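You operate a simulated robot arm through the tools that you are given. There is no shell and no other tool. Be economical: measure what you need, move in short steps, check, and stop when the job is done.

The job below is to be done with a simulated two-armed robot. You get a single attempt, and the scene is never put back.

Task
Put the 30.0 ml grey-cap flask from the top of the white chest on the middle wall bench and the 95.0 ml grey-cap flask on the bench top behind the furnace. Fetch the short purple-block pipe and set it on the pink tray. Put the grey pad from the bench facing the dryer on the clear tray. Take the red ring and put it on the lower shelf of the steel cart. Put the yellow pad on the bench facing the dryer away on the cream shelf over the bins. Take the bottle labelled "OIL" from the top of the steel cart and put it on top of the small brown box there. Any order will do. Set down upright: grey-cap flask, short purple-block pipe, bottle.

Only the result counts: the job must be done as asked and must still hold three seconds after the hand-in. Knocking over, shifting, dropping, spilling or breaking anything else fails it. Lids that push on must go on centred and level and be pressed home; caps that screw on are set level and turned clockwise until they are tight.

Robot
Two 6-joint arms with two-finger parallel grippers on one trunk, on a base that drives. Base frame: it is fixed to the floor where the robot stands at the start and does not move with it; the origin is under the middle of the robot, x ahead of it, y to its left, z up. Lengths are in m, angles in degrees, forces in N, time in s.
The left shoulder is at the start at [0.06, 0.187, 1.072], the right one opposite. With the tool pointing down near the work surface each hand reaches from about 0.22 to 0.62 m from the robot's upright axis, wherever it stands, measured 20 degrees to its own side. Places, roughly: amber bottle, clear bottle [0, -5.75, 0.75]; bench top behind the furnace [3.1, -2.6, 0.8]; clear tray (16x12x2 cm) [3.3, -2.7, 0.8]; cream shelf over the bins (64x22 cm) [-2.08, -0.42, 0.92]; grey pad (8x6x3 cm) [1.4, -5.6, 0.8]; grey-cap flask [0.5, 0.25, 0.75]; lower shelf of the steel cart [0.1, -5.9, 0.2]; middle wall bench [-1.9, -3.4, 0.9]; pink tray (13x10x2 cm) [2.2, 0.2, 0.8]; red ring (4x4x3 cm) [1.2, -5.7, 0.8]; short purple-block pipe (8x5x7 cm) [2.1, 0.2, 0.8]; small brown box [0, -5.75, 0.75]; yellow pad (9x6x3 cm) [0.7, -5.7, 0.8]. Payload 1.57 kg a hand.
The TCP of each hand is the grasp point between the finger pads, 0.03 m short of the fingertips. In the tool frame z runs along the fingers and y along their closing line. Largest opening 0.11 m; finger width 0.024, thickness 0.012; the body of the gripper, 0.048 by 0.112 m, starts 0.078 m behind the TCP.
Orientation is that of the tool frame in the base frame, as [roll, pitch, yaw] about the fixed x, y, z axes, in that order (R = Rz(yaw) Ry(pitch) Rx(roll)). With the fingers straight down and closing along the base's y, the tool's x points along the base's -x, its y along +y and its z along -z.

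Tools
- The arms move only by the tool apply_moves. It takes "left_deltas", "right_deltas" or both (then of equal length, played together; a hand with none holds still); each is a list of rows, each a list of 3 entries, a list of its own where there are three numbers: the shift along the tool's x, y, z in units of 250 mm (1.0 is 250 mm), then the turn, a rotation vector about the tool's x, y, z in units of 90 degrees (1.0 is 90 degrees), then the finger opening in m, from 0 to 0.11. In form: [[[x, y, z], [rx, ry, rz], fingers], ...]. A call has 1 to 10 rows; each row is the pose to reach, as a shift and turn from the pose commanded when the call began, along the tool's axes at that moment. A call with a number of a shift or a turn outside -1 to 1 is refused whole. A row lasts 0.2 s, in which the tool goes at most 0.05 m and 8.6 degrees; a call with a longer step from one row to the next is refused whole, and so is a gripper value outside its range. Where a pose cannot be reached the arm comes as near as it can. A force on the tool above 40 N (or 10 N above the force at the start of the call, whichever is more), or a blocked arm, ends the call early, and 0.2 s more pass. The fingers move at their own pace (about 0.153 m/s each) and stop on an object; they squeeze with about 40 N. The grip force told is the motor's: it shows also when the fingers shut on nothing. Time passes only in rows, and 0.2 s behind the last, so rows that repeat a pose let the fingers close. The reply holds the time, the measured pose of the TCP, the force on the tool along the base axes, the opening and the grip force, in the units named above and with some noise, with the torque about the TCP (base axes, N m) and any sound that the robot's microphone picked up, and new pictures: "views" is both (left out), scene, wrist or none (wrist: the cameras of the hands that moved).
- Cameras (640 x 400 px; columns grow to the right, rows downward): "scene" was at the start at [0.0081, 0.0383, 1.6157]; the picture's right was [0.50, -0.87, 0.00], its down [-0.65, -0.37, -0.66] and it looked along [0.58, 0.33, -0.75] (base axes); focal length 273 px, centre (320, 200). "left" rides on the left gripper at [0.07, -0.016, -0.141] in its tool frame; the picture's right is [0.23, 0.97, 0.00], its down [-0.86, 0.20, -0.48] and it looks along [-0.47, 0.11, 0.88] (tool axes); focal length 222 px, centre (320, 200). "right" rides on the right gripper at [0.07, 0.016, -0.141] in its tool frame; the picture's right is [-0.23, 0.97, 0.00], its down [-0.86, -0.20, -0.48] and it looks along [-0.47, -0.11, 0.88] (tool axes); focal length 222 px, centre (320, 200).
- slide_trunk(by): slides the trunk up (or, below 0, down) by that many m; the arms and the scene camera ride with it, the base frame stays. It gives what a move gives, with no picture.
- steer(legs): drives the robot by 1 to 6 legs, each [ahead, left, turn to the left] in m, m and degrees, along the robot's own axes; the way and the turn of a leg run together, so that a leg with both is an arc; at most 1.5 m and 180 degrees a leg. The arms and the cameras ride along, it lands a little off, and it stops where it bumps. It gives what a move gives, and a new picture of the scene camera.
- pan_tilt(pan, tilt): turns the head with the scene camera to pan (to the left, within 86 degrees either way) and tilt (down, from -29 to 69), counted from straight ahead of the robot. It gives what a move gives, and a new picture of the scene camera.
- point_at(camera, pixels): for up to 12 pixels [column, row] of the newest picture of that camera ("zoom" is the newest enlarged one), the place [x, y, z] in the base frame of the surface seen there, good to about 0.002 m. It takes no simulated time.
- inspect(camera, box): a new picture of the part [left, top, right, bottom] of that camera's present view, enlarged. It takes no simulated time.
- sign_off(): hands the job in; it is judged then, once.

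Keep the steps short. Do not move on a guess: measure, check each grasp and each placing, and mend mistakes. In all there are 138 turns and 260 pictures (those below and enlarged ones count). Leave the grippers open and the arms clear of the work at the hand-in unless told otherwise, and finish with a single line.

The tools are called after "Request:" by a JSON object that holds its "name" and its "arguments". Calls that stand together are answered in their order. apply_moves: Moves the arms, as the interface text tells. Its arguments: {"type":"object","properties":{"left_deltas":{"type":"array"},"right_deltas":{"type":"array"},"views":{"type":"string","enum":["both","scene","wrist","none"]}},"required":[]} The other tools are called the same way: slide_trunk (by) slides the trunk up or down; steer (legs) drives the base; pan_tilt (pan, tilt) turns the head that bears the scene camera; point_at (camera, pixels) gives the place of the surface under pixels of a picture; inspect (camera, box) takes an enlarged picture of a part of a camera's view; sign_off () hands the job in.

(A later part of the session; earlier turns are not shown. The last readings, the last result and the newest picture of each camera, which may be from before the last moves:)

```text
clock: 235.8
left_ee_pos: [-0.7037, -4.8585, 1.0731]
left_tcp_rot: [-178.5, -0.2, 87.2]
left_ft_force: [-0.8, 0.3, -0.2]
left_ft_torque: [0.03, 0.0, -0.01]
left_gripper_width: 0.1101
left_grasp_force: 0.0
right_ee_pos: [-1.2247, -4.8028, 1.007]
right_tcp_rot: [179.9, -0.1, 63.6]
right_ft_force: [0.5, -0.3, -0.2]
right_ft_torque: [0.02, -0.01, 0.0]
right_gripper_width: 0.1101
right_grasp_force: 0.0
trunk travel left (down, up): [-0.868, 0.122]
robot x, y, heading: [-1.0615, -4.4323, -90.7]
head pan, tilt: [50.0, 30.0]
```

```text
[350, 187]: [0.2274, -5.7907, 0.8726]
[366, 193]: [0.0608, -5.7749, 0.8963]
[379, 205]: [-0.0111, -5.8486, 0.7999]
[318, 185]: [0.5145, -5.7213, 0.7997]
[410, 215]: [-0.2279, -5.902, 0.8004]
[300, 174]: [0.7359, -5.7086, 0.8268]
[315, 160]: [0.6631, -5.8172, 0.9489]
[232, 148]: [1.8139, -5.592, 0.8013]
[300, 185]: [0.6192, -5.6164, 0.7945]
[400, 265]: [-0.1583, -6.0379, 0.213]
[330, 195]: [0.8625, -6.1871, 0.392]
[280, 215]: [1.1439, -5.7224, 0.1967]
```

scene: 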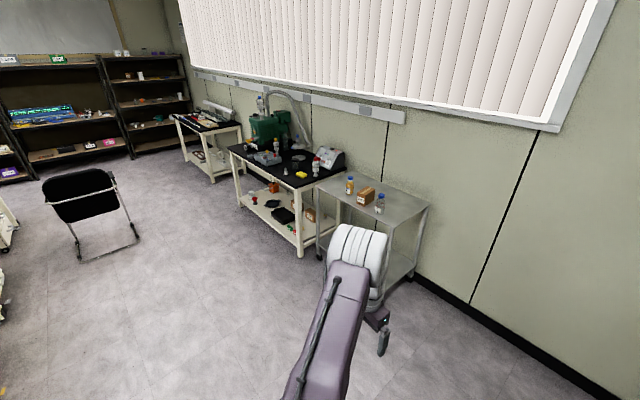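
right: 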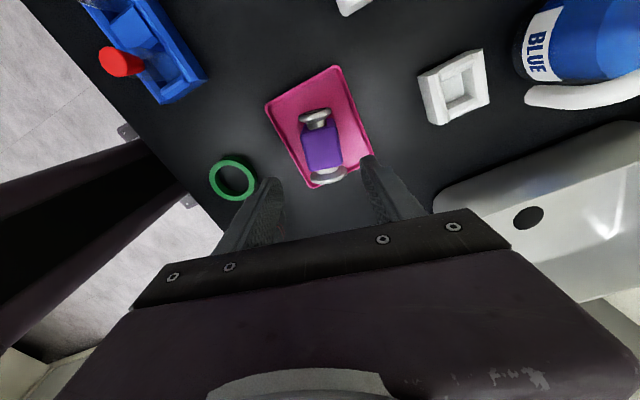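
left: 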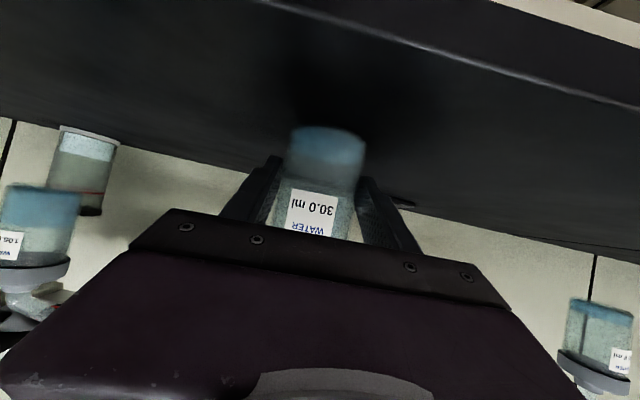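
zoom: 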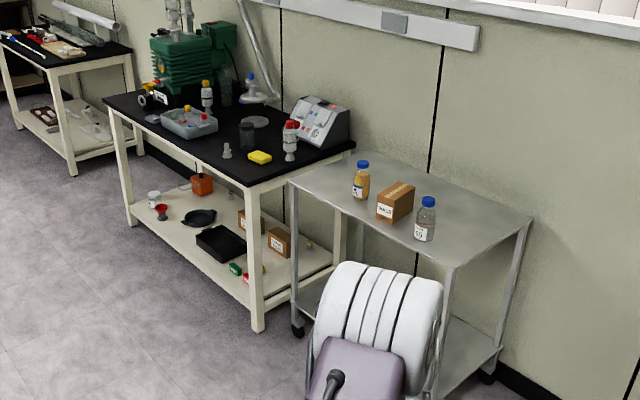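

I strafe east to x≈1.05 and approach to y≈-4.9, then look down at the bench.

Request:
{"name": "steer", "arguments": {"legs": [[0, 1.05, 0.7], [0, 1.05, 0], [0.45, 0, 0]]}}

Request:
{"name": "pan_tilt", "arguments": {"pan": 0, "tilt": 45}}

Request:
{"name": "inspect", "arguments": {"camera": "scene", "box": [100, 40, 500, 260]}}

```text
clock: 248.8
left_ee_pos: [1.403, -5.3782, 1.0734]
left_tcp_rot: [-178.6, -0.1, 85.7]
left_ft_force: [-0.4, 0.3, 0.0]
left_ft_torque: [0.01, -0.03, 0.0]
left_gripper_width: 0.1099
left_grasp_force: 0.0
right_ee_pos: [0.8844, -5.3054, 1.008]
right_tcp_rot: [180.0, 0.2, 61.9]
right_ft_force: [0.3, -0.3, -0.3]
right_ft_torque: [0.0, 0.01, -0.02]
right_gripper_width: 0.1099
right_grasp_force: 0.1
trunk travel left (down, up): [-0.868, 0.122]
robot x, y, heading: [1.0557, -4.9432, -92.4]
head pan, tilt: [50.0, 30.0]
```

scene: 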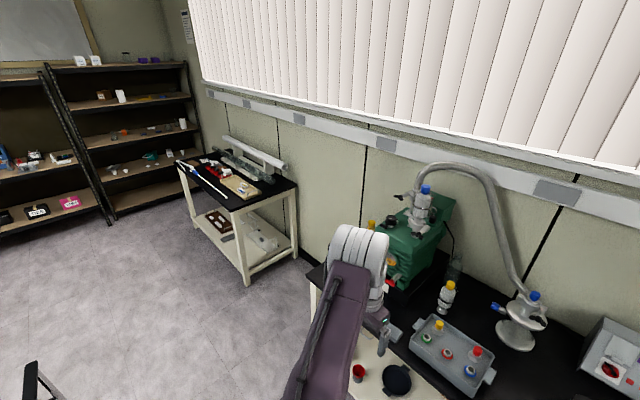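

```text
clock: 249.9
left_ee_pos: [1.4026, -5.3785, 1.0744]
left_tcp_rot: [-178.6, 0.0, 85.9]
left_ft_force: [0.3, 0.0, 0.6]
left_ft_torque: [0.02, -0.03, 0.02]
left_gripper_width: 0.1102
left_grasp_force: 0.1
right_ee_pos: [0.8831, -5.3071, 1.0074]
right_tcp_rot: [179.9, 0.0, 62.1]
right_ft_force: [-0.1, -0.5, 0.2]
right_ft_torque: [0.0, 0.01, 0.01]
right_gripper_width: 0.1099
right_grasp_force: 0.1
trunk travel left (down, up): [-0.868, 0.122]
robot x, y, heading: [1.0546, -4.9418, -92.8]
head pan, tilt: [0.0, 45.0]
```

scene: 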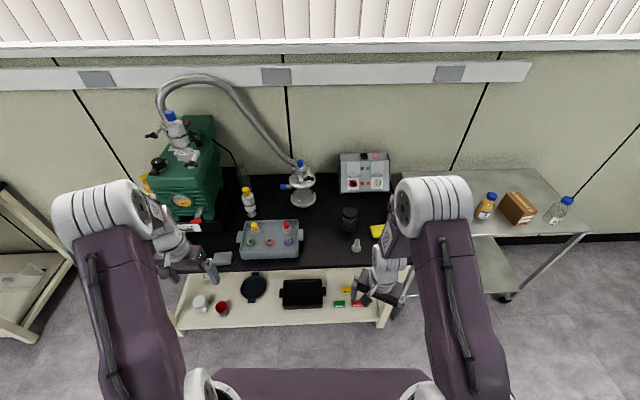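

```text
1.60 times, centred on (300, 150) of scene
```

zoom: 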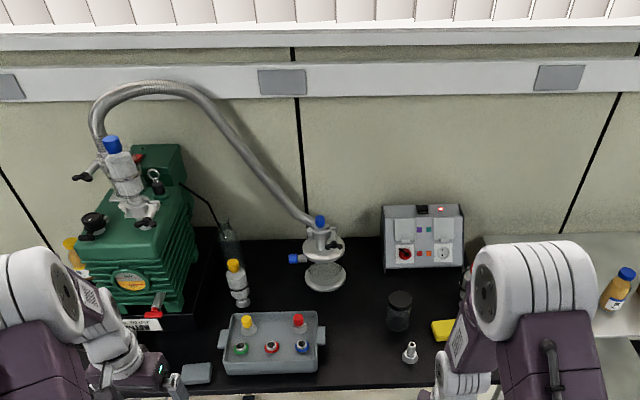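

Request:
{"name": "inspect", "arguments": {"camera": "scene", "box": [210, 205, 310, 275]}}

Request:
{"name": "point_at", "arguments": {"camera": "zoom", "pixels": [[90, 340], [60, 325], [130, 325], [60, 355], [130, 355], [383, 222], [365, 225], [275, 235], [490, 215], [390, 270], [200, 200], [555, 250]]}}

```text
5.71 times, centred on (260, 240) of scene
```

zoom: 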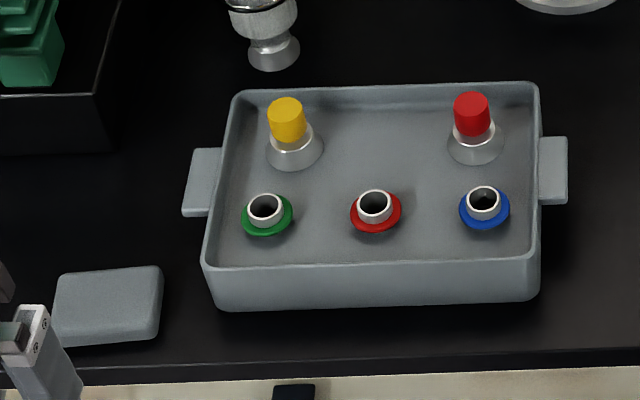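

```text
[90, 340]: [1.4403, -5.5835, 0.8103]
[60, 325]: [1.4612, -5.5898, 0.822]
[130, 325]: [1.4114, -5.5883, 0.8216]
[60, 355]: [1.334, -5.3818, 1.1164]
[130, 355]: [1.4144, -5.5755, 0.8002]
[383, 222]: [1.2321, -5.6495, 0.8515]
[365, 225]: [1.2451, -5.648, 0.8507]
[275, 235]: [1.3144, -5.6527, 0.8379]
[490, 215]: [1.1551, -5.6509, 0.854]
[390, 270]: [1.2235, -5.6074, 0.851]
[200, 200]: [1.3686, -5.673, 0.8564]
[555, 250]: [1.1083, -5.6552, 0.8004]
```

Request:
{"name": "point_at", "arguments": {"camera": "zoom", "pixels": [[374, 194], [360, 205], [390, 205], [375, 220], [353, 215], [399, 215], [376, 231], [420, 225], [330, 225], [374, 205], [376, 250], [376, 160]]}}

Request:
{"name": "inspect", "arguments": {"camera": "scene", "box": [260, 230, 290, 250]}}

```text
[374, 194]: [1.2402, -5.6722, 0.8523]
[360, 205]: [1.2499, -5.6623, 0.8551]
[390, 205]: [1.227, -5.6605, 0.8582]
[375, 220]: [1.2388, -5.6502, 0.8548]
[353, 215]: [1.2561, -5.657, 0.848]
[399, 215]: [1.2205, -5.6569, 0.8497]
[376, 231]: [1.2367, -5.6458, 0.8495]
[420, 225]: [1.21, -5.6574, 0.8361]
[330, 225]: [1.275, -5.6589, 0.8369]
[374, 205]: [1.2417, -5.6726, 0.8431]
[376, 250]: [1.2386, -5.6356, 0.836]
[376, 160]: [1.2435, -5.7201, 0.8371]
```

```text
16.00 times, centred on (275, 240) of scene
```

zoom: 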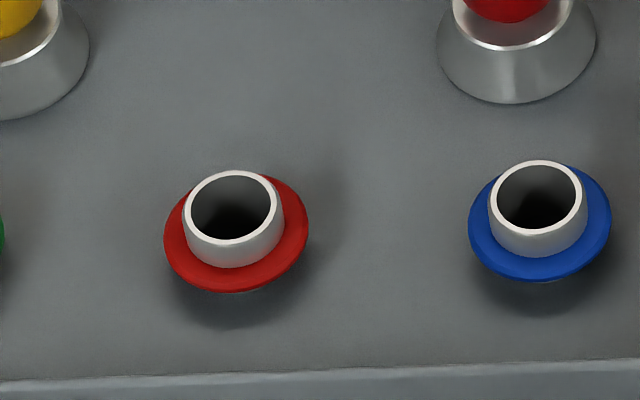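

Ring centre ≈(1.2385,-5.66), flange z≈0.849, bin floor 0.836. I drive 21 cm ahead and straighten.

Request:
{"name": "steer", "arguments": {"legs": [[0.21, 0, 2.6]]}}

```text
clock: 251.6
left_ee_pos: [1.4201, -5.5664, 1.0746]
left_tcp_rot: [-178.7, 0.1, 88.5]
left_ft_force: [-0.4, -0.3, -0.2]
left_ft_torque: [-0.01, 0.01, -0.01]
left_gripper_width: 0.11
left_grasp_force: 0.1
right_ee_pos: [0.8973, -5.5215, 1.0076]
right_tcp_rot: [179.8, 0.1, 64.9]
right_ft_force: [1.0, 0.2, 0.4]
right_ft_torque: [0.0, 0.01, -0.01]
right_gripper_width: 0.11
right_grasp_force: 0.0
trunk travel left (down, up): [-0.868, 0.122]
robot x, y, heading: [1.0522, -5.1513, -89.7]
head pan, tilt: [0.0, 45.0]
```

scene: 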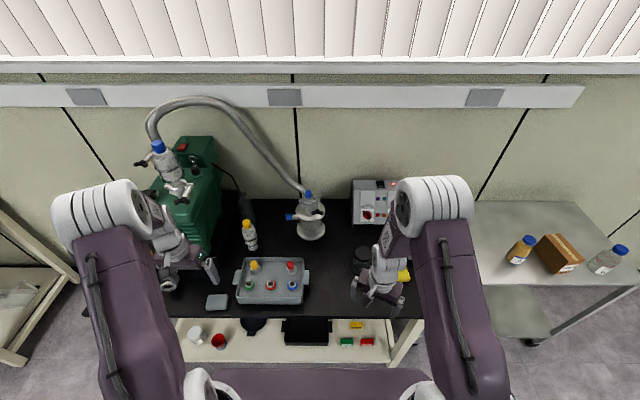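

I bring the left hand above the ring (z 0.95).

Request:
{"name": "apply_moves", "arguments": {"left_deltas": [[[-0.056, -0.1, 0.05], [0, 0, 0], 0.1], [[-0.112, -0.2, 0.13], [0, 0, 0], 0.09], [[-0.168, -0.3, 0.21], [0, 0, 0], 0.08], [[-0.225, -0.4, 0.29], [0, 0, 0], 0.07], [[-0.281, -0.5, 0.37], [0, 0, 0], 0.064], [[-0.337, -0.61, 0.45], [0, 0, 0], 0.06], [[-0.393, -0.705, 0.515], [0, 0, 0], 0.06], [[-0.393, -0.705, 0.515], [0, 0, 0], 0.06]], "views": "wrist"}}

```text
clock: 253.4
left_ee_pos: [1.2404, -5.6641, 0.9482]
left_tcp_rot: [-178.5, -0.1, 88.7]
left_ft_force: [-0.2, -1.6, 0.1]
left_ft_torque: [-0.03, 0.03, -0.01]
left_gripper_width: 0.0598
left_grasp_force: 0.1
right_ee_pos: [0.8991, -5.522, 1.0068]
right_tcp_rot: [179.9, 0.0, 64.9]
right_ft_force: [0.4, 0.8, 0.0]
right_ft_torque: [-0.03, 0.02, 0.01]
right_gripper_width: 0.1099
right_grasp_force: 0.1
trunk travel left (down, up): [-0.868, 0.122]
robot x, y, heading: [1.051, -5.1507, -89.8]
head pan, tilt: [0.0, 45.0]
```

left: 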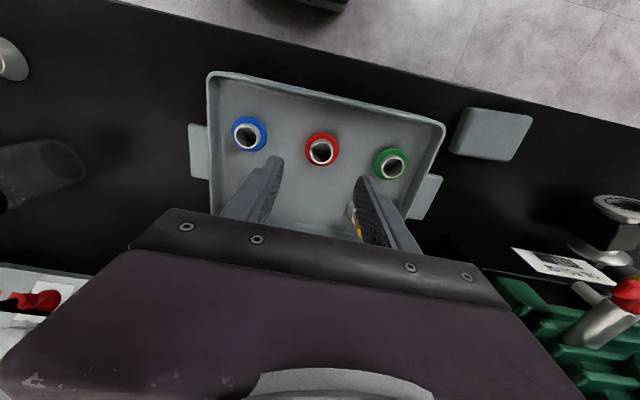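

Request:
{"name": "point_at", "arguments": {"camera": "left", "pixels": [[307, 150], [337, 148], [322, 134], [322, 165], [352, 212], [359, 232], [322, 141], [330, 185]]}}

Request:
{"name": "inspect", "arguments": {"camera": "left", "box": [200, 90, 440, 240]}}

```text
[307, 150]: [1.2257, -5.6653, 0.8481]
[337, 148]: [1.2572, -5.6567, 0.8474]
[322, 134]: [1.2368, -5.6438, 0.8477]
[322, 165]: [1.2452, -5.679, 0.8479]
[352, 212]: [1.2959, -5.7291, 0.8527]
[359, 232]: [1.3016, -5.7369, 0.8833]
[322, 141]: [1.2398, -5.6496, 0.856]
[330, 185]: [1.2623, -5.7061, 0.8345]
```

```text
2.67 times, centred on (320, 165) of left
```

zoom: 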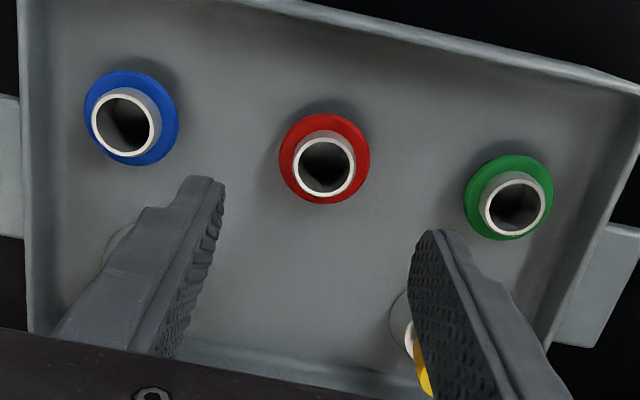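

Ring centre (1.241,-5.6615). I descend to z 0.870 and close.

Request:
{"name": "apply_moves", "arguments": {"left_deltas": [[[0.01, 0, 0.12], [0, 0, 0], 0.06], [[0.01, 0, 0.24], [0, 0, 0], 0.06], [[0.01, 0, 0.312], [0, 0, 0], 0.06], [[0.01, 0, 0.312], [0, 0, 0], 0.04], [[0.01, 0, 0.312], [0, 0, 0], 0.015], [[0.01, 0, 0.312], [0, 0, 0], 0.015], [[0.01, 0, 0.312], [0, 0, 0], 0.015]], "views": "wrist"}}

```text
clock: 255.0
left_ee_pos: [1.2369, -5.66, 0.8717]
left_tcp_rot: [-178.6, -0.1, 88.6]
left_ft_force: [-1.4, -0.6, 0.2]
left_ft_torque: [-0.01, -0.01, -0.04]
left_gripper_width: 0.0358
left_grasp_force: 40.3
right_ee_pos: [0.8976, -5.523, 1.0067]
right_tcp_rot: [179.9, 0.0, 64.9]
right_ft_force: [0.1, -0.4, -0.5]
right_ft_torque: [-0.01, -0.05, 0.01]
right_gripper_width: 0.1099
right_grasp_force: 0.0
trunk travel left (down, up): [-0.868, 0.122]
robot x, y, heading: [1.0552, -5.1516, -89.6]
head pan, tilt: [0.0, 45.0]
```

left: 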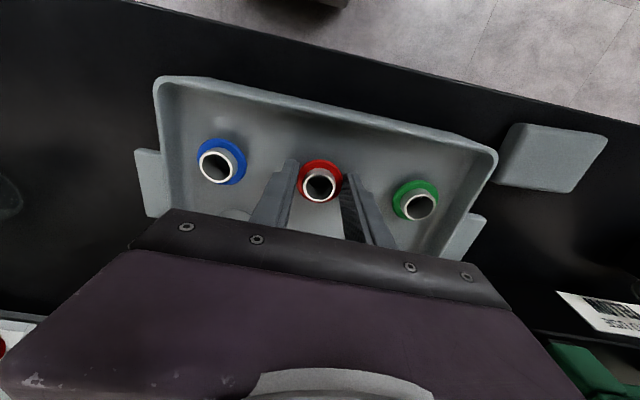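

Ring held (0.036). I lift it 10 cm and retract 12 cm.

Request:
{"name": "apply_moves", "arguments": {"left_deltas": [[[0, 0, -0.1], [0, 0, 0], 0.015], [[0, 0, -0.25], [0, 0, 0], 0.015], [[0.1, 0, -0.4], [0, 0, 0], 0.015], [[0.25, 0, -0.45], [0, 0, 0], 0.015], [[0.42, 0, -0.5], [0, 0, 0], 0.015], [[0.55, 0, -0.55], [0, 0, 0], 0.015], [[0.7, 0, -0.6], [0, 0, 0], 0.015], [[0.7, 0, -0.6], [0, 0, 0], 0.015]], "views": "wrist"}}

Request:
{"name": "steer", "arguments": {"legs": [[-0.25, 0, 0], [0, -1.0, 0]]}}

Request:
{"name": "pan_tilt", "arguments": {"pan": 0, "tilt": 45}}

```text
clock: 256.8
left_ee_pos: [1.244, -5.4885, 1.0218]
left_tcp_rot: [-178.6, 0.0, 88.6]
left_ft_force: [1.4, -2.0, -0.1]
left_ft_torque: [0.0, -0.01, -0.02]
left_gripper_width: 0.0355
left_grasp_force: 40.1
right_ee_pos: [0.8977, -5.5242, 1.0068]
right_tcp_rot: [179.9, 0.0, 64.9]
right_ft_force: [0.0, -0.5, 0.3]
right_ft_torque: [0.02, 0.01, 0.02]
right_gripper_width: 0.1102
right_grasp_force: 0.0
trunk travel left (down, up): [-0.868, 0.122]
robot x, y, heading: [1.0553, -5.1492, -89.8]
head pan, tilt: [0.0, 45.0]
```

left: 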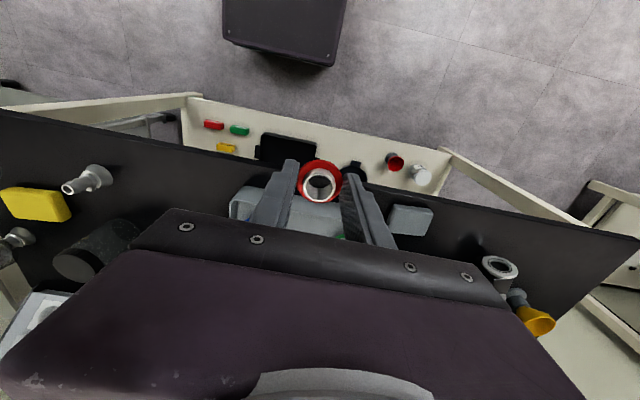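

```text
clock: 263.2
left_ee_pos: [0.277, -5.2372, 1.0208]
left_tcp_rot: [-178.7, -0.1, 87.7]
left_ft_force: [0.4, 0.6, 0.1]
left_ft_torque: [0.02, -0.01, -0.01]
left_gripper_width: 0.0356
left_grasp_force: 39.9
right_ee_pos: [-0.0708, -5.2674, 1.0076]
right_tcp_rot: [-180.0, 0.0, 64.0]
right_ft_force: [-0.5, 0.4, 0.1]
right_ft_torque: [0.0, 0.01, 0.03]
right_gripper_width: 0.1101
right_grasp_force: 0.1
trunk travel left (down, up): [-0.868, 0.122]
robot x, y, heading: [0.093, -4.8977, -90.4]
head pan, tilt: [0.0, 45.0]
```

scene: 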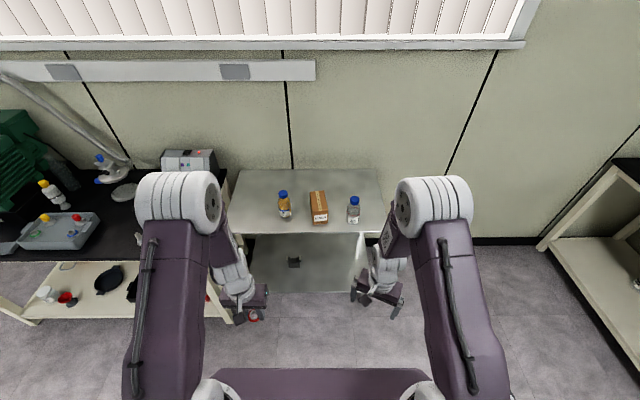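

```text
clock: 263.8
left_ee_pos: [0.2772, -5.2375, 1.0209]
left_tcp_rot: [-178.5, -0.1, 87.8]
left_ft_force: [-0.2, 0.8, 0.0]
left_ft_torque: [-0.03, -0.02, -0.02]
left_gripper_width: 0.0358
left_grasp_force: 40.8
right_ee_pos: [-0.0695, -5.2672, 1.0067]
right_tcp_rot: [179.8, -0.1, 64.0]
right_ft_force: [-0.1, 0.4, 0.2]
right_ft_torque: [-0.02, 0.04, 0.01]
right_gripper_width: 0.1101
right_grasp_force: 0.1
trunk travel left (down, up): [-0.868, 0.122]
robot x, y, heading: [0.0905, -4.8957, -90.4]
head pan, tilt: [0.0, 45.0]
```

scene: 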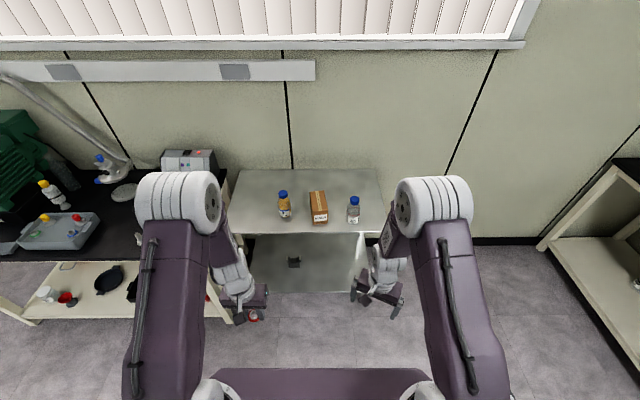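

I read the labels on the cart bottles and measure the cart and its lower shelf.

Request:
{"name": "inspect", "arguments": {"camera": "scene", "box": [270, 180, 370, 235]}}

Request:
{"name": "point_at", "arguments": {"camera": "scene", "pixels": [[232, 228], [380, 228], [245, 170], [378, 170], [250, 285], [360, 285], [290, 262], [294, 268], [300, 285], [320, 260], [340, 290], [270, 290]]}}

Request:
{"name": "point_at", "arguments": {"camera": "scene", "pixels": [[283, 190], [284, 218], [311, 195], [326, 195], [312, 222], [328, 222], [312, 208], [318, 193], [353, 200], [353, 221], [318, 207], [320, 180]]}}

```text
6.40 times, centred on (320, 208) of scene
```

zoom: 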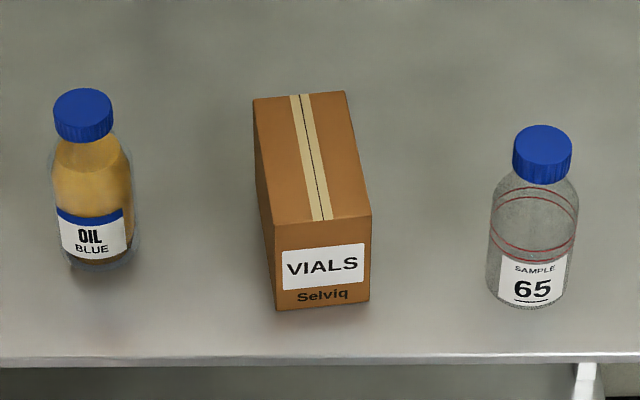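

```text
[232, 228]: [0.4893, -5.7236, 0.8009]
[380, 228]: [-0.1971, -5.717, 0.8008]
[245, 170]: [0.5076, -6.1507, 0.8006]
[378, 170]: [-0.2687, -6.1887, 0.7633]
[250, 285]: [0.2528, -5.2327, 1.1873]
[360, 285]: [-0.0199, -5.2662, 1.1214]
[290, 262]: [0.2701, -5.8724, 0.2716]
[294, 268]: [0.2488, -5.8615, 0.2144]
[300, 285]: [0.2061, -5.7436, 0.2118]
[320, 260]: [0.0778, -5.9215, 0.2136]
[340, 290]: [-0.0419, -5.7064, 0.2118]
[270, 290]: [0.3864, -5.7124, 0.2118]
```

```text
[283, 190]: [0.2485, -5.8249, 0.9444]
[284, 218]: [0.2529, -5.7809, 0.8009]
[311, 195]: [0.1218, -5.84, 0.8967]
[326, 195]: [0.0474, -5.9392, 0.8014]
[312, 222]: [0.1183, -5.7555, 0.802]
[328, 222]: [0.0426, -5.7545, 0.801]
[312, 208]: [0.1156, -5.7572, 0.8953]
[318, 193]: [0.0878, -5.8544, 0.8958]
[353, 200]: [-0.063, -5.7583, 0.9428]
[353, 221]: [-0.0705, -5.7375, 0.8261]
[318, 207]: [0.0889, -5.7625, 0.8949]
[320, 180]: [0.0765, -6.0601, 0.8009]
```

OIL is the amber bottle at (0.25,-5.81); box top z≈0.896. First the ring: lower shelf is z=0.212, free near (0.12,-5.79). I retract the right hand and extend the left forward 17 cm, shift the base, then lower the trunk in front of the cart.

Request:
{"name": "apply_moves", "arguments": {"left_deltas": [[[-0.11, 0, 0], [0, 0, 0], 0.015], [[-0.22, 0, 0], [0, 0, 0], 0.015], [[-0.34, 0, 0], [0, 0, 0], 0.015], [[-0.45, 0, 0], [0, 0, 0], 0.015], [[-0.57, 0, 0], [0, 0, 0], 0.015], [[-0.68, 0, 0], [0, 0, 0], 0.015]], "right_deltas": [[[0.05, -0.03, -0.07], [0, 0, 0], 0.11], [[0.11, -0.06, -0.14], [0, 0, 0], 0.11], [[0.16, -0.08, -0.2], [0, 0, 0], 0.11], [[0.22, -0.11, -0.27], [0, 0, 0], 0.11], [[0.27, -0.13, -0.34], [0, 0, 0], 0.11], [[0.324, -0.158, -0.4], [0, 0, 0], 0.11]], "views": "none"}}

Request:
{"name": "steer", "arguments": {"legs": [[0, -0.14, 0.4]]}}

Request:
{"name": "slide_trunk", "arguments": {"by": -0.74}}

Request:
{"name": "pan_tilt", "arguments": {"pan": 0, "tilt": 42}}

```text
clock: 265.2
left_ee_pos: [0.2697, -5.4071, 1.0232]
left_tcp_rot: [-178.6, -0.2, 87.6]
left_ft_force: [0.0, -0.2, -0.1]
left_ft_torque: [-0.03, 0.0, 0.03]
left_gripper_width: 0.0357
left_grasp_force: 40.1
right_ee_pos: [-0.0693, -5.1761, 1.1074]
right_tcp_rot: [180.0, 0.1, 64.0]
right_ft_force: [0.6, 0.0, -0.2]
right_ft_torque: [0.02, -0.01, 0.01]
right_gripper_width: 0.1101
right_grasp_force: 0.0
trunk travel left (down, up): [-0.868, 0.122]
robot x, y, heading: [0.0904, -4.8976, -90.5]
head pan, tilt: [0.0, 45.0]
```

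```text
clock: 266.5
left_ee_pos: [0.138, -5.4062, 1.0219]
left_tcp_rot: [-178.5, -0.1, 88.2]
left_ft_force: [-0.1, 0.4, 0.0]
left_ft_torque: [0.0, 0.02, 0.02]
left_gripper_width: 0.0357
left_grasp_force: 39.8
right_ee_pos: [-0.2038, -5.1769, 1.1079]
right_tcp_rot: [-180.0, 0.0, 64.4]
right_ft_force: [-0.2, 0.2, -0.1]
right_ft_torque: [0.02, 0.03, 0.01]
right_gripper_width: 0.1099
right_grasp_force: 0.0
trunk travel left (down, up): [-0.868, 0.122]
robot x, y, heading: [-0.0475, -4.8957, -89.9]
head pan, tilt: [0.0, 45.0]
```

scene: 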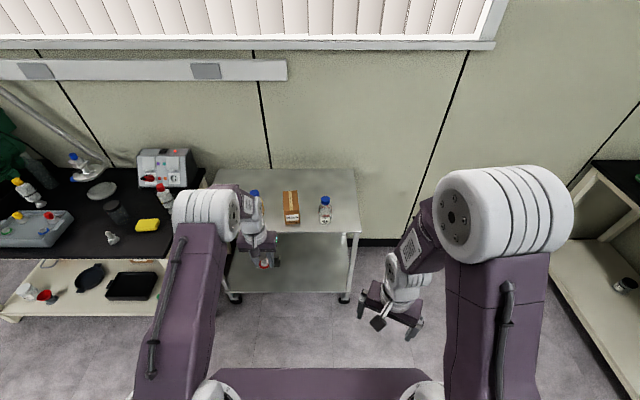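

```text
refused: -0.74 is not a number from -0.4 to 0.4
```

```text
clock: 267.1
left_ee_pos: [0.1369, -5.4054, 1.0224]
left_tcp_rot: [-178.6, -0.1, 88.2]
left_ft_force: [-0.4, -0.3, -1.3]
left_ft_torque: [0.01, 0.01, 0.02]
left_gripper_width: 0.0357
left_grasp_force: 39.8
right_ee_pos: [-0.2059, -5.178, 1.1077]
right_tcp_rot: [179.8, 0.0, 64.5]
right_ft_force: [0.8, 0.2, 0.3]
right_ft_torque: [-0.02, -0.01, 0.02]
right_gripper_width: 0.11
right_grasp_force: 0.0
trunk travel left (down, up): [-0.868, 0.122]
robot x, y, heading: [-0.0451, -4.897, -89.9]
head pan, tilt: [0.0, 42.0]
```

scene: 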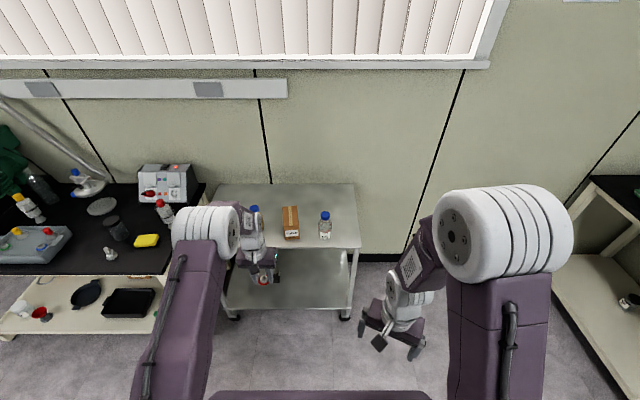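

The slide limit is 0.4 per call; I lower in two steps of 0.37.

Request:
{"name": "slide_trunk", "arguments": {"by": -0.37}}

Request:
{"name": "slide_trunk", "arguments": {"by": -0.37}}

Request:
{"name": "pan_tilt", "arguments": {"pan": 10, "tilt": 30}}

```text
clock: 270.7
left_ee_pos: [0.135, -5.4041, 0.6524]
left_tcp_rot: [-178.6, -0.1, 88.2]
left_ft_force: [-0.3, 0.4, -0.9]
left_ft_torque: [-0.03, -0.01, -0.02]
left_gripper_width: 0.0358
left_grasp_force: 39.8
right_ee_pos: [-0.2067, -5.1767, 0.7375]
right_tcp_rot: [180.0, 0.0, 64.5]
right_ft_force: [-0.9, 0.1, -0.5]
right_ft_torque: [-0.01, 0.02, 0.02]
right_gripper_width: 0.1103
right_grasp_force: 0.0
trunk travel left (down, up): [-0.498, 0.492]
robot x, y, heading: [-0.0459, -4.8964, -90.1]
head pan, tilt: [0.0, 42.0]
```

```text
clock: 274.3
left_ee_pos: [0.1358, -5.4052, 0.2837]
left_tcp_rot: [-178.5, -0.2, 88.2]
left_ft_force: [0.5, 0.0, -0.5]
left_ft_torque: [-0.01, 0.0, -0.01]
left_gripper_width: 0.0356
left_grasp_force: 40.0
right_ee_pos: [-0.2068, -5.1774, 0.3672]
right_tcp_rot: [179.9, 0.1, 64.5]
right_ft_force: [-0.1, 0.3, -1.3]
right_ft_torque: [-0.01, -0.02, 0.0]
right_gripper_width: 0.1103
right_grasp_force: 0.0
trunk travel left (down, up): [-0.128, 0.862]
robot x, y, heading: [-0.0469, -4.8959, -89.7]
head pan, tilt: [0.0, 42.0]
```

```text
clock: 275.1
left_ee_pos: [0.1359, -5.4048, 0.2814]
left_tcp_rot: [-178.6, 0.0, 88.1]
left_ft_force: [0.7, 0.1, -0.2]
left_ft_torque: [-0.02, 0.04, -0.03]
left_gripper_width: 0.0359
left_grasp_force: 40.2
right_ee_pos: [-0.2062, -5.1777, 0.3663]
right_tcp_rot: [179.9, 0.0, 64.6]
right_ft_force: [-0.7, -0.5, 0.9]
right_ft_torque: [-0.02, -0.02, 0.02]
right_gripper_width: 0.1099
right_grasp_force: 0.1
trunk travel left (down, up): [-0.128, 0.862]
robot x, y, heading: [-0.0482, -4.8956, -90.0]
head pan, tilt: [10.0, 30.0]
```

scene: 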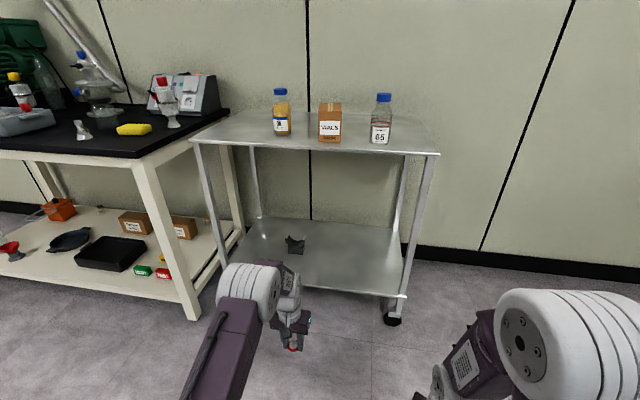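

Request:
{"name": "point_at", "arguments": {"camera": "scene", "pixels": [[250, 270], [250, 285], [275, 275], [232, 268], [320, 150], [390, 152], [320, 280], [395, 295], [292, 250], [520, 300]]}}

```text
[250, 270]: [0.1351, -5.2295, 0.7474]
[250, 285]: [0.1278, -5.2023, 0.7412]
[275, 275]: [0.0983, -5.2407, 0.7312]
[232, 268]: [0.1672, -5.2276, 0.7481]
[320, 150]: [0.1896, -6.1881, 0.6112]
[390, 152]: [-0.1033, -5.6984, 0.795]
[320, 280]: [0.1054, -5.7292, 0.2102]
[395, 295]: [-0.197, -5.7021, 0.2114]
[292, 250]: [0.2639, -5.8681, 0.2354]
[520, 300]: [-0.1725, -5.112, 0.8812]
```

Elbow tops (z 0.75) stay in front of the cart edge (-5.70). I drive 38.5 cm ahead.

Request:
{"name": "steer", "arguments": {"legs": [[0.385, 0, 0]]}}

Request:
{"name": "inspect", "arguments": {"camera": "left", "box": [0, 0, 640, 400]}}

```text
clock: 277.4
left_ee_pos: [0.1333, -5.7813, 0.2816]
left_tcp_rot: [-178.5, -0.1, 88.1]
left_ft_force: [0.3, -0.8, -0.3]
left_ft_torque: [-0.02, -0.03, -0.02]
left_gripper_width: 0.0358
left_grasp_force: 39.8
right_ee_pos: [-0.2067, -5.553, 0.3683]
right_tcp_rot: [179.9, 0.0, 64.5]
right_ft_force: [0.7, -0.9, 0.1]
right_ft_torque: [-0.01, 0.0, 0.0]
right_gripper_width: 0.11
right_grasp_force: 0.1
trunk travel left (down, up): [-0.128, 0.862]
robot x, y, heading: [-0.051, -5.2716, -90.2]
head pan, tilt: [10.0, 30.0]
```

scene: 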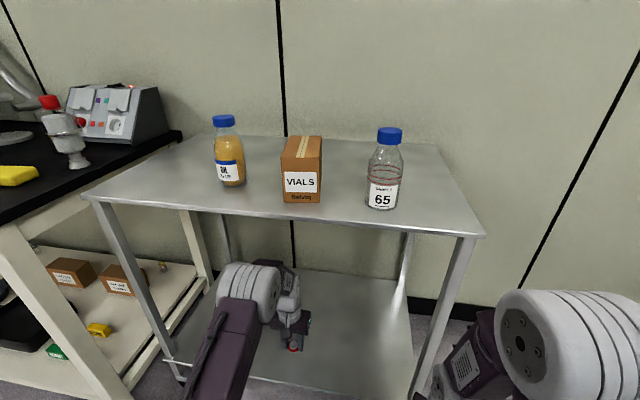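

```text
1.00 times, centred on (320, 200) of left (not enlarged: the box is as wide or as high as the picture)
```

zoom: 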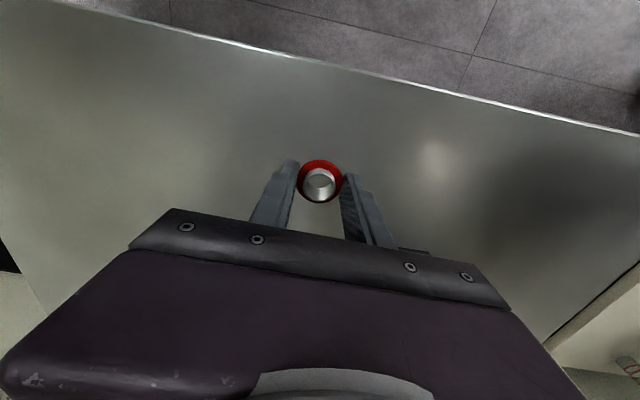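

I lower the trunk 32 mm to set the ring down.

Request:
{"name": "slide_trunk", "arguments": {"by": -0.032}}

```text
clock: 278.2
left_ee_pos: [0.1339, -5.7809, 0.2499]
left_tcp_rot: [-178.6, -0.1, 88.0]
left_ft_force: [-0.3, -0.7, -0.1]
left_ft_torque: [0.01, 0.01, -0.01]
left_gripper_width: 0.0358
left_grasp_force: 39.3
right_ee_pos: [-0.208, -5.5543, 0.3367]
right_tcp_rot: [180.0, 0.0, 64.4]
right_ft_force: [0.7, -0.3, 0.1]
right_ft_torque: [-0.02, 0.0, -0.01]
right_gripper_width: 0.1099
right_grasp_force: 0.1
trunk travel left (down, up): [-0.096, 0.894]
robot x, y, heading: [-0.0478, -5.2701, -90.2]
head pan, tilt: [10.0, 30.0]
```

Request:
{"name": "slide_trunk", "arguments": {"by": -0.003}}

Request:
{"name": "inspect", "arguments": {"camera": "left", "box": [240, 130, 400, 240]}}

```text
clock: 278.7
left_ee_pos: [0.1354, -5.7825, 0.2479]
left_tcp_rot: [-178.5, -0.2, 88.2]
left_ft_force: [0.6, -0.4, -0.1]
left_ft_torque: [0.03, -0.01, 0.0]
left_gripper_width: 0.0359
left_grasp_force: 39.6
right_ee_pos: [-0.2073, -5.5534, 0.331]
right_tcp_rot: [179.8, 0.0, 64.4]
right_ft_force: [-0.1, 0.3, -0.7]
right_ft_torque: [0.02, -0.01, -0.06]
right_gripper_width: 0.1099
right_grasp_force: 0.0
trunk travel left (down, up): [-0.093, 0.897]
robot x, y, heading: [-0.0469, -5.2738, -89.8]
head pan, tilt: [10.0, 30.0]
```

```text
3.64 times, centred on (320, 185) of left
```

zoom: 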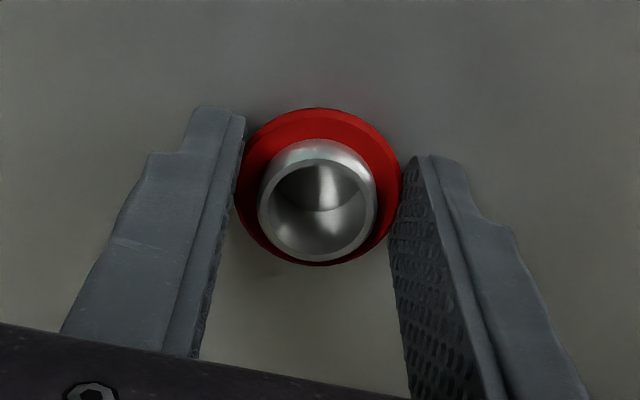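

Request:
{"name": "slide_trunk", "arguments": {"by": -0.003}}

```text
clock: 279.2
left_ee_pos: [0.1342, -5.7823, 0.2476]
left_tcp_rot: [-178.7, 0.0, 88.1]
left_ft_force: [-0.7, 4.6, 18.3]
left_ft_torque: [0.15, -0.06, -0.02]
left_gripper_width: 0.0356
left_grasp_force: 40.2
right_ee_pos: [-0.2076, -5.5523, 0.3299]
right_tcp_rot: [179.8, 0.1, 64.4]
right_ft_force: [0.6, 1.0, 0.3]
right_ft_torque: [0.0, 0.01, 0.02]
right_gripper_width: 0.1098
right_grasp_force: 0.1
trunk travel left (down, up): [-0.09, 0.9]
robot x, y, heading: [-0.0498, -5.2717, -90.2]
head pan, tilt: [10.0, 30.0]
```

Contact now. I open the gripper to 0.06 and lift 5 cm, then look.

Request:
{"name": "apply_moves", "arguments": {"left_deltas": [[[0, 0, 0], [0, 0, 0], 0.045], [[0, 0, 0], [0, 0, 0], 0.06], [[0, 0, -0.05], [0, 0, 0], 0.06], [[0, 0, -0.16], [0, 0, 0], 0.06]], "views": "wrist"}}

```text
clock: 280.2
left_ee_pos: [0.136, -5.7818, 0.2834]
left_tcp_rot: [-178.5, -0.2, 88.1]
left_ft_force: [0.6, -0.1, -0.3]
left_ft_torque: [0.0, 0.03, 0.02]
left_gripper_width: 0.06
left_grasp_force: 0.0
right_ee_pos: [-0.2074, -5.5531, 0.3303]
right_tcp_rot: [179.9, 0.0, 64.4]
right_ft_force: [0.2, 0.1, 0.0]
right_ft_torque: [0.0, -0.03, -0.02]
right_gripper_width: 0.11
right_grasp_force: 0.1
trunk travel left (down, up): [-0.09, 0.9]
robot x, y, heading: [-0.0462, -5.2714, -90.5]
head pan, tilt: [10.0, 30.0]
```

left: 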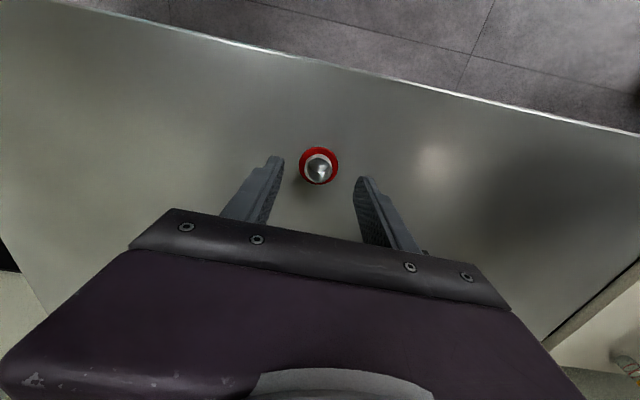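

Ring sits on the lower shelf. I back out 45 cm and raise the trunk again.

Request:
{"name": "steer", "arguments": {"legs": [[-0.42, 0, 0.4]]}}

Request:
{"name": "slide_trunk", "arguments": {"by": 0.4}}

Request:
{"name": "slide_trunk", "arguments": {"by": 0.37}}

Request:
{"name": "pan_tilt", "arguments": {"pan": 10, "tilt": 45}}

Request:
{"name": "inspect", "arguments": {"camera": "scene", "box": [240, 150, 400, 310]}}

```text
clock: 282.9
left_ee_pos: [0.1427, -5.3536, 0.2839]
left_tcp_rot: [-178.6, -0.1, 89.3]
left_ft_force: [-0.1, 0.0, 0.3]
left_ft_torque: [0.0, -0.02, 0.03]
left_gripper_width: 0.0599
left_grasp_force: 0.0
right_ee_pos: [-0.2059, -5.1319, 0.328]
right_tcp_rot: [179.9, -0.1, 65.4]
right_ft_force: [0.3, -0.1, 0.2]
right_ft_torque: [0.05, 0.0, -0.02]
right_gripper_width: 0.1099
right_grasp_force: 0.1
trunk travel left (down, up): [-0.09, 0.9]
robot x, y, heading: [-0.0504, -4.8474, -89.1]
head pan, tilt: [10.0, 30.0]
```

scene: 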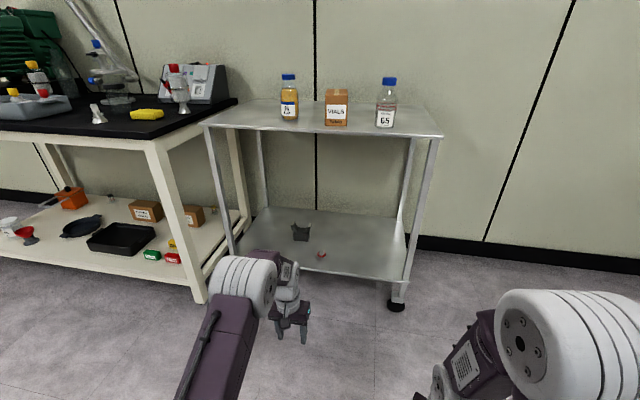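

```text
clock: 286.7
left_ee_pos: [0.143, -5.354, 0.6834]
left_tcp_rot: [-178.6, 0.0, 89.2]
left_ft_force: [0.4, -0.1, 0.2]
left_ft_torque: [0.0, 0.03, 0.01]
left_gripper_width: 0.0602
left_grasp_force: 0.1
right_ee_pos: [-0.2046, -5.1314, 0.7302]
right_tcp_rot: [180.0, 0.0, 65.4]
right_ft_force: [-0.2, -0.5, 0.0]
right_ft_torque: [-0.02, 0.0, 0.0]
right_gripper_width: 0.1101
right_grasp_force: 0.1
trunk travel left (down, up): [-0.49, 0.5]
robot x, y, heading: [-0.0531, -4.8464, -89.1]
head pan, tilt: [10.0, 30.0]
```

```text
clock: 290.3
left_ee_pos: [0.142, -5.3543, 1.0538]
left_tcp_rot: [-178.6, -0.1, 89.1]
left_ft_force: [0.1, 0.2, 0.0]
left_ft_torque: [-0.01, 0.0, -0.03]
left_gripper_width: 0.06
left_grasp_force: 0.1
right_ee_pos: [-0.2041, -5.1308, 1.0988]
right_tcp_rot: [180.0, 0.0, 65.4]
right_ft_force: [-0.3, 0.4, -0.1]
right_ft_torque: [-0.01, 0.05, 0.01]
right_gripper_width: 0.1101
right_grasp_force: 0.0
trunk travel left (down, up): [-0.86, 0.13]
robot x, y, heading: [-0.052, -4.8475, -88.9]
head pan, tilt: [10.0, 30.0]
```

```text
clock: 291.0
left_ee_pos: [0.1419, -5.3554, 1.0537]
left_tcp_rot: [-178.7, -0.2, 89.2]
left_ft_force: [0.9, 0.3, 0.4]
left_ft_torque: [0.0, -0.01, -0.01]
left_gripper_width: 0.0605
left_grasp_force: 0.0
right_ee_pos: [-0.2055, -5.1318, 1.0985]
right_tcp_rot: [179.9, -0.1, 65.5]
right_ft_force: [-1.0, 0.8, -1.0]
right_ft_torque: [-0.03, 0.01, -0.01]
right_gripper_width: 0.1098
right_grasp_force: 0.1
trunk travel left (down, up): [-0.86, 0.13]
robot x, y, heading: [-0.0517, -4.8472, -89.3]
head pan, tilt: [10.0, 45.0]
```

scene: 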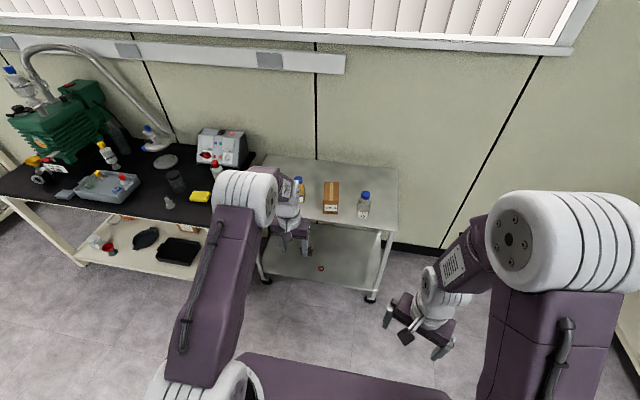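

```text
2.50 times, centred on (320, 230) of scene
```

zoom: 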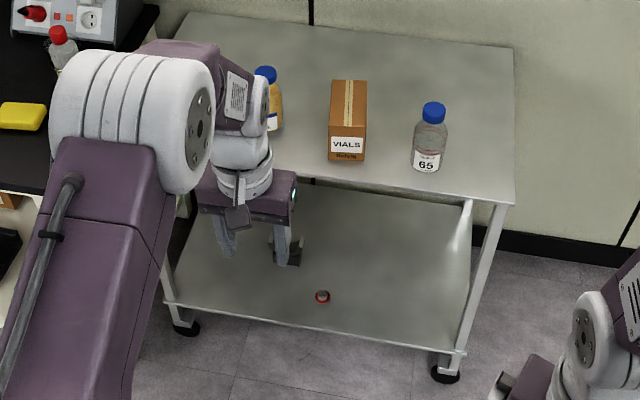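

Now the OIL bottle. I drive 42 cm ahead and look with the left wrist camera.

Request:
{"name": "steer", "arguments": {"legs": [[0.41, 0.03, 0]]}}

Request:
{"name": "apply_moves", "arguments": {"left_deltas": [[[0, 0.08, 0], [0, 0, 0], 0.08], [[0, 0.16, 0], [0, 0, 0], 0.1], [[0, 0.16, 0], [0, 0, 0], 0.11]], "views": "both"}}

```text
clock: 293.5
left_ee_pos: [0.1855, -5.74, 1.0548]
left_tcp_rot: [-178.6, -0.1, 89.7]
left_ft_force: [0.6, -0.1, 0.1]
left_ft_torque: [-0.02, 0.0, -0.02]
left_gripper_width: 0.06
left_grasp_force: 0.1
right_ee_pos: [-0.1629, -5.5227, 1.1002]
right_tcp_rot: [179.9, -0.1, 65.9]
right_ft_force: [0.0, 0.9, 0.1]
right_ft_torque: [-0.01, 0.03, 0.0]
right_gripper_width: 0.11
right_grasp_force: 0.0
trunk travel left (down, up): [-0.86, 0.13]
robot x, y, heading: [-0.0156, -5.2395, -88.5]
head pan, tilt: [10.0, 45.0]
```

scene: 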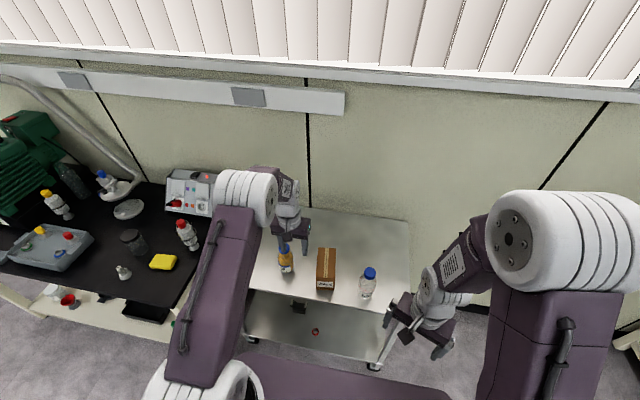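

```text
clock: 294.3
left_ee_pos: [0.2234, -5.7442, 1.055]
left_tcp_rot: [-178.6, -0.2, 89.7]
left_ft_force: [0.8, -0.6, -0.9]
left_ft_torque: [0.04, 0.01, 0.01]
left_gripper_width: 0.1102
left_grasp_force: 0.1
right_ee_pos: [-0.165, -5.5253, 1.0993]
right_tcp_rot: [179.8, -0.2, 66.0]
right_ft_force: [0.3, -0.7, 0.4]
right_ft_torque: [0.01, 0.01, 0.0]
right_gripper_width: 0.1098
right_grasp_force: 0.0
trunk travel left (down, up): [-0.86, 0.13]
robot x, y, heading: [-0.0118, -5.2361, -88.3]
head pan, tilt: [10.0, 45.0]
```

scene: 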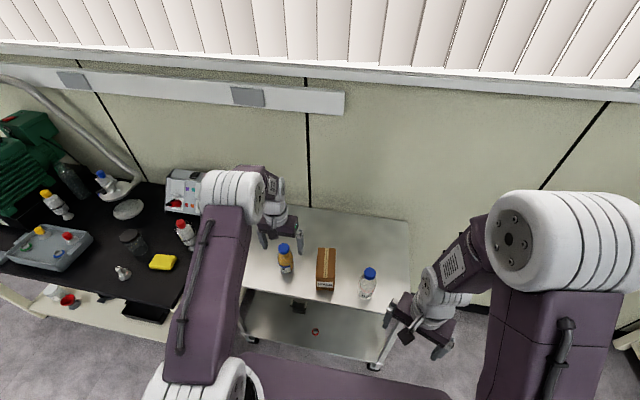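
left: 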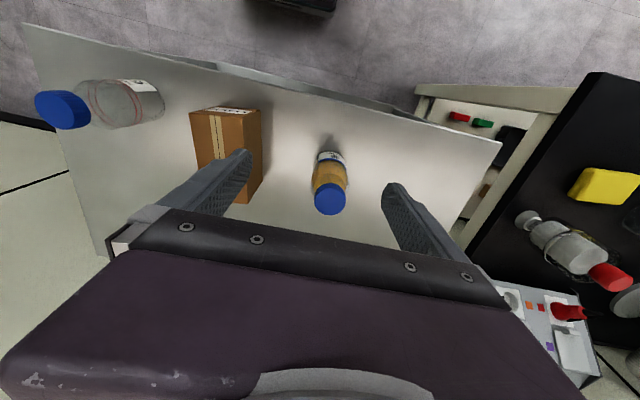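

Request:
{"name": "point_at", "arguments": {"camera": "left", "pixels": [[330, 197], [315, 195], [345, 195], [330, 184], [331, 212], [330, 165], [192, 114], [247, 118], [203, 165], [222, 120], [240, 205], [262, 112]]}}

Request:
{"name": "inspect", "arguments": {"camera": "scene", "box": [260, 220, 390, 310]}}

Request:
{"name": "point_at", "arguments": {"camera": "zoom", "pixels": [[285, 140], [370, 140], [280, 300], [362, 300], [325, 200], [120, 130], [285, 240], [360, 240], [125, 260], [320, 150]]}}

```text
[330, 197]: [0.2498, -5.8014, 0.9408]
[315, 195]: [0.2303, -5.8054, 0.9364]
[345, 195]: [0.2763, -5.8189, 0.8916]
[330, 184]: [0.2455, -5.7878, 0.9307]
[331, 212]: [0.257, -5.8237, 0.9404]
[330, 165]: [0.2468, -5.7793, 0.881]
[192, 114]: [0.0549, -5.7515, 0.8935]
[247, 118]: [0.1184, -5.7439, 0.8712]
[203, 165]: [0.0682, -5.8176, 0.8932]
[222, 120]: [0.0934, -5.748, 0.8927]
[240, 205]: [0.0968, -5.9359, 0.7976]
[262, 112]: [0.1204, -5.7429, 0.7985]
```

```text
4.44 times, centred on (325, 265) of scene
```

zoom: 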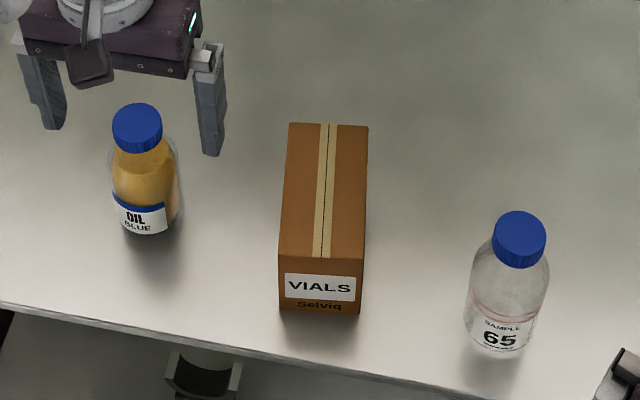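

```text
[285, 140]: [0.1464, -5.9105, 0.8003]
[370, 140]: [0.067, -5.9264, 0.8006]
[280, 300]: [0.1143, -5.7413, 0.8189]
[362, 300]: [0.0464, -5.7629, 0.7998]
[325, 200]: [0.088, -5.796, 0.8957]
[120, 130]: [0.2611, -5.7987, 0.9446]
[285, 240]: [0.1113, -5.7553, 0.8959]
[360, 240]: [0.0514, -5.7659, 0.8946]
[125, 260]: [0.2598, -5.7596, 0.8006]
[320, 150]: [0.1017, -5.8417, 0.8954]
```

Request:
{"name": "point_at", "arguments": {"camera": "zoom", "pixels": [[292, 127], [365, 130], [282, 254], [361, 257], [332, 128], [322, 254], [113, 200], [178, 190], [140, 232], [137, 115]]}}

```text
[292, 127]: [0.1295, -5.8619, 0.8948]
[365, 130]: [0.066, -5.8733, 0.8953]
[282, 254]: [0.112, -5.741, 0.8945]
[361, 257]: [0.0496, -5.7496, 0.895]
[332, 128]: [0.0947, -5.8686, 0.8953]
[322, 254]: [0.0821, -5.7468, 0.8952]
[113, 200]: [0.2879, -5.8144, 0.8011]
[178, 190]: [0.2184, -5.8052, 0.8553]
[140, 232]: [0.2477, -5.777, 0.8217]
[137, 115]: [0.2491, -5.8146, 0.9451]
```

Bottle centre (0.2495,-5.807); box-top centre (0.0893,-5.8065,0.895). For reach I drive 4 cm ahead first.

Request:
{"name": "steer", "arguments": {"legs": [[0.05, 0, -1.5]]}}

```text
clock: 295.2
left_ee_pos: [0.2115, -5.7908, 1.0592]
left_tcp_rot: [-178.6, 0.2, 88.1]
left_ft_force: [0.0, 0.5, -0.3]
left_ft_torque: [-0.05, -0.02, 0.0]
left_gripper_width: 0.1101
left_grasp_force: 0.0
right_ee_pos: [-0.1702, -5.5584, 1.1019]
right_tcp_rot: [179.8, 0.4, 64.5]
right_ft_force: [-0.2, 0.9, 0.3]
right_ft_torque: [-0.1, -0.03, -0.06]
right_gripper_width: 0.1103
right_grasp_force: 0.1
trunk travel left (down, up): [-0.86, 0.13]
robot x, y, heading: [-0.0117, -5.2833, -89.9]
head pan, tilt: [10.0, 45.0]
```

scene: 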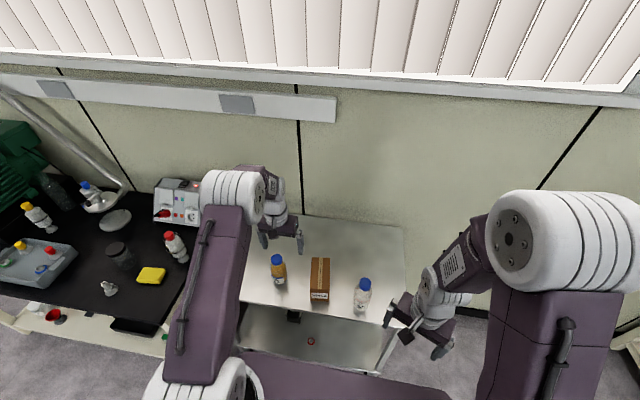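

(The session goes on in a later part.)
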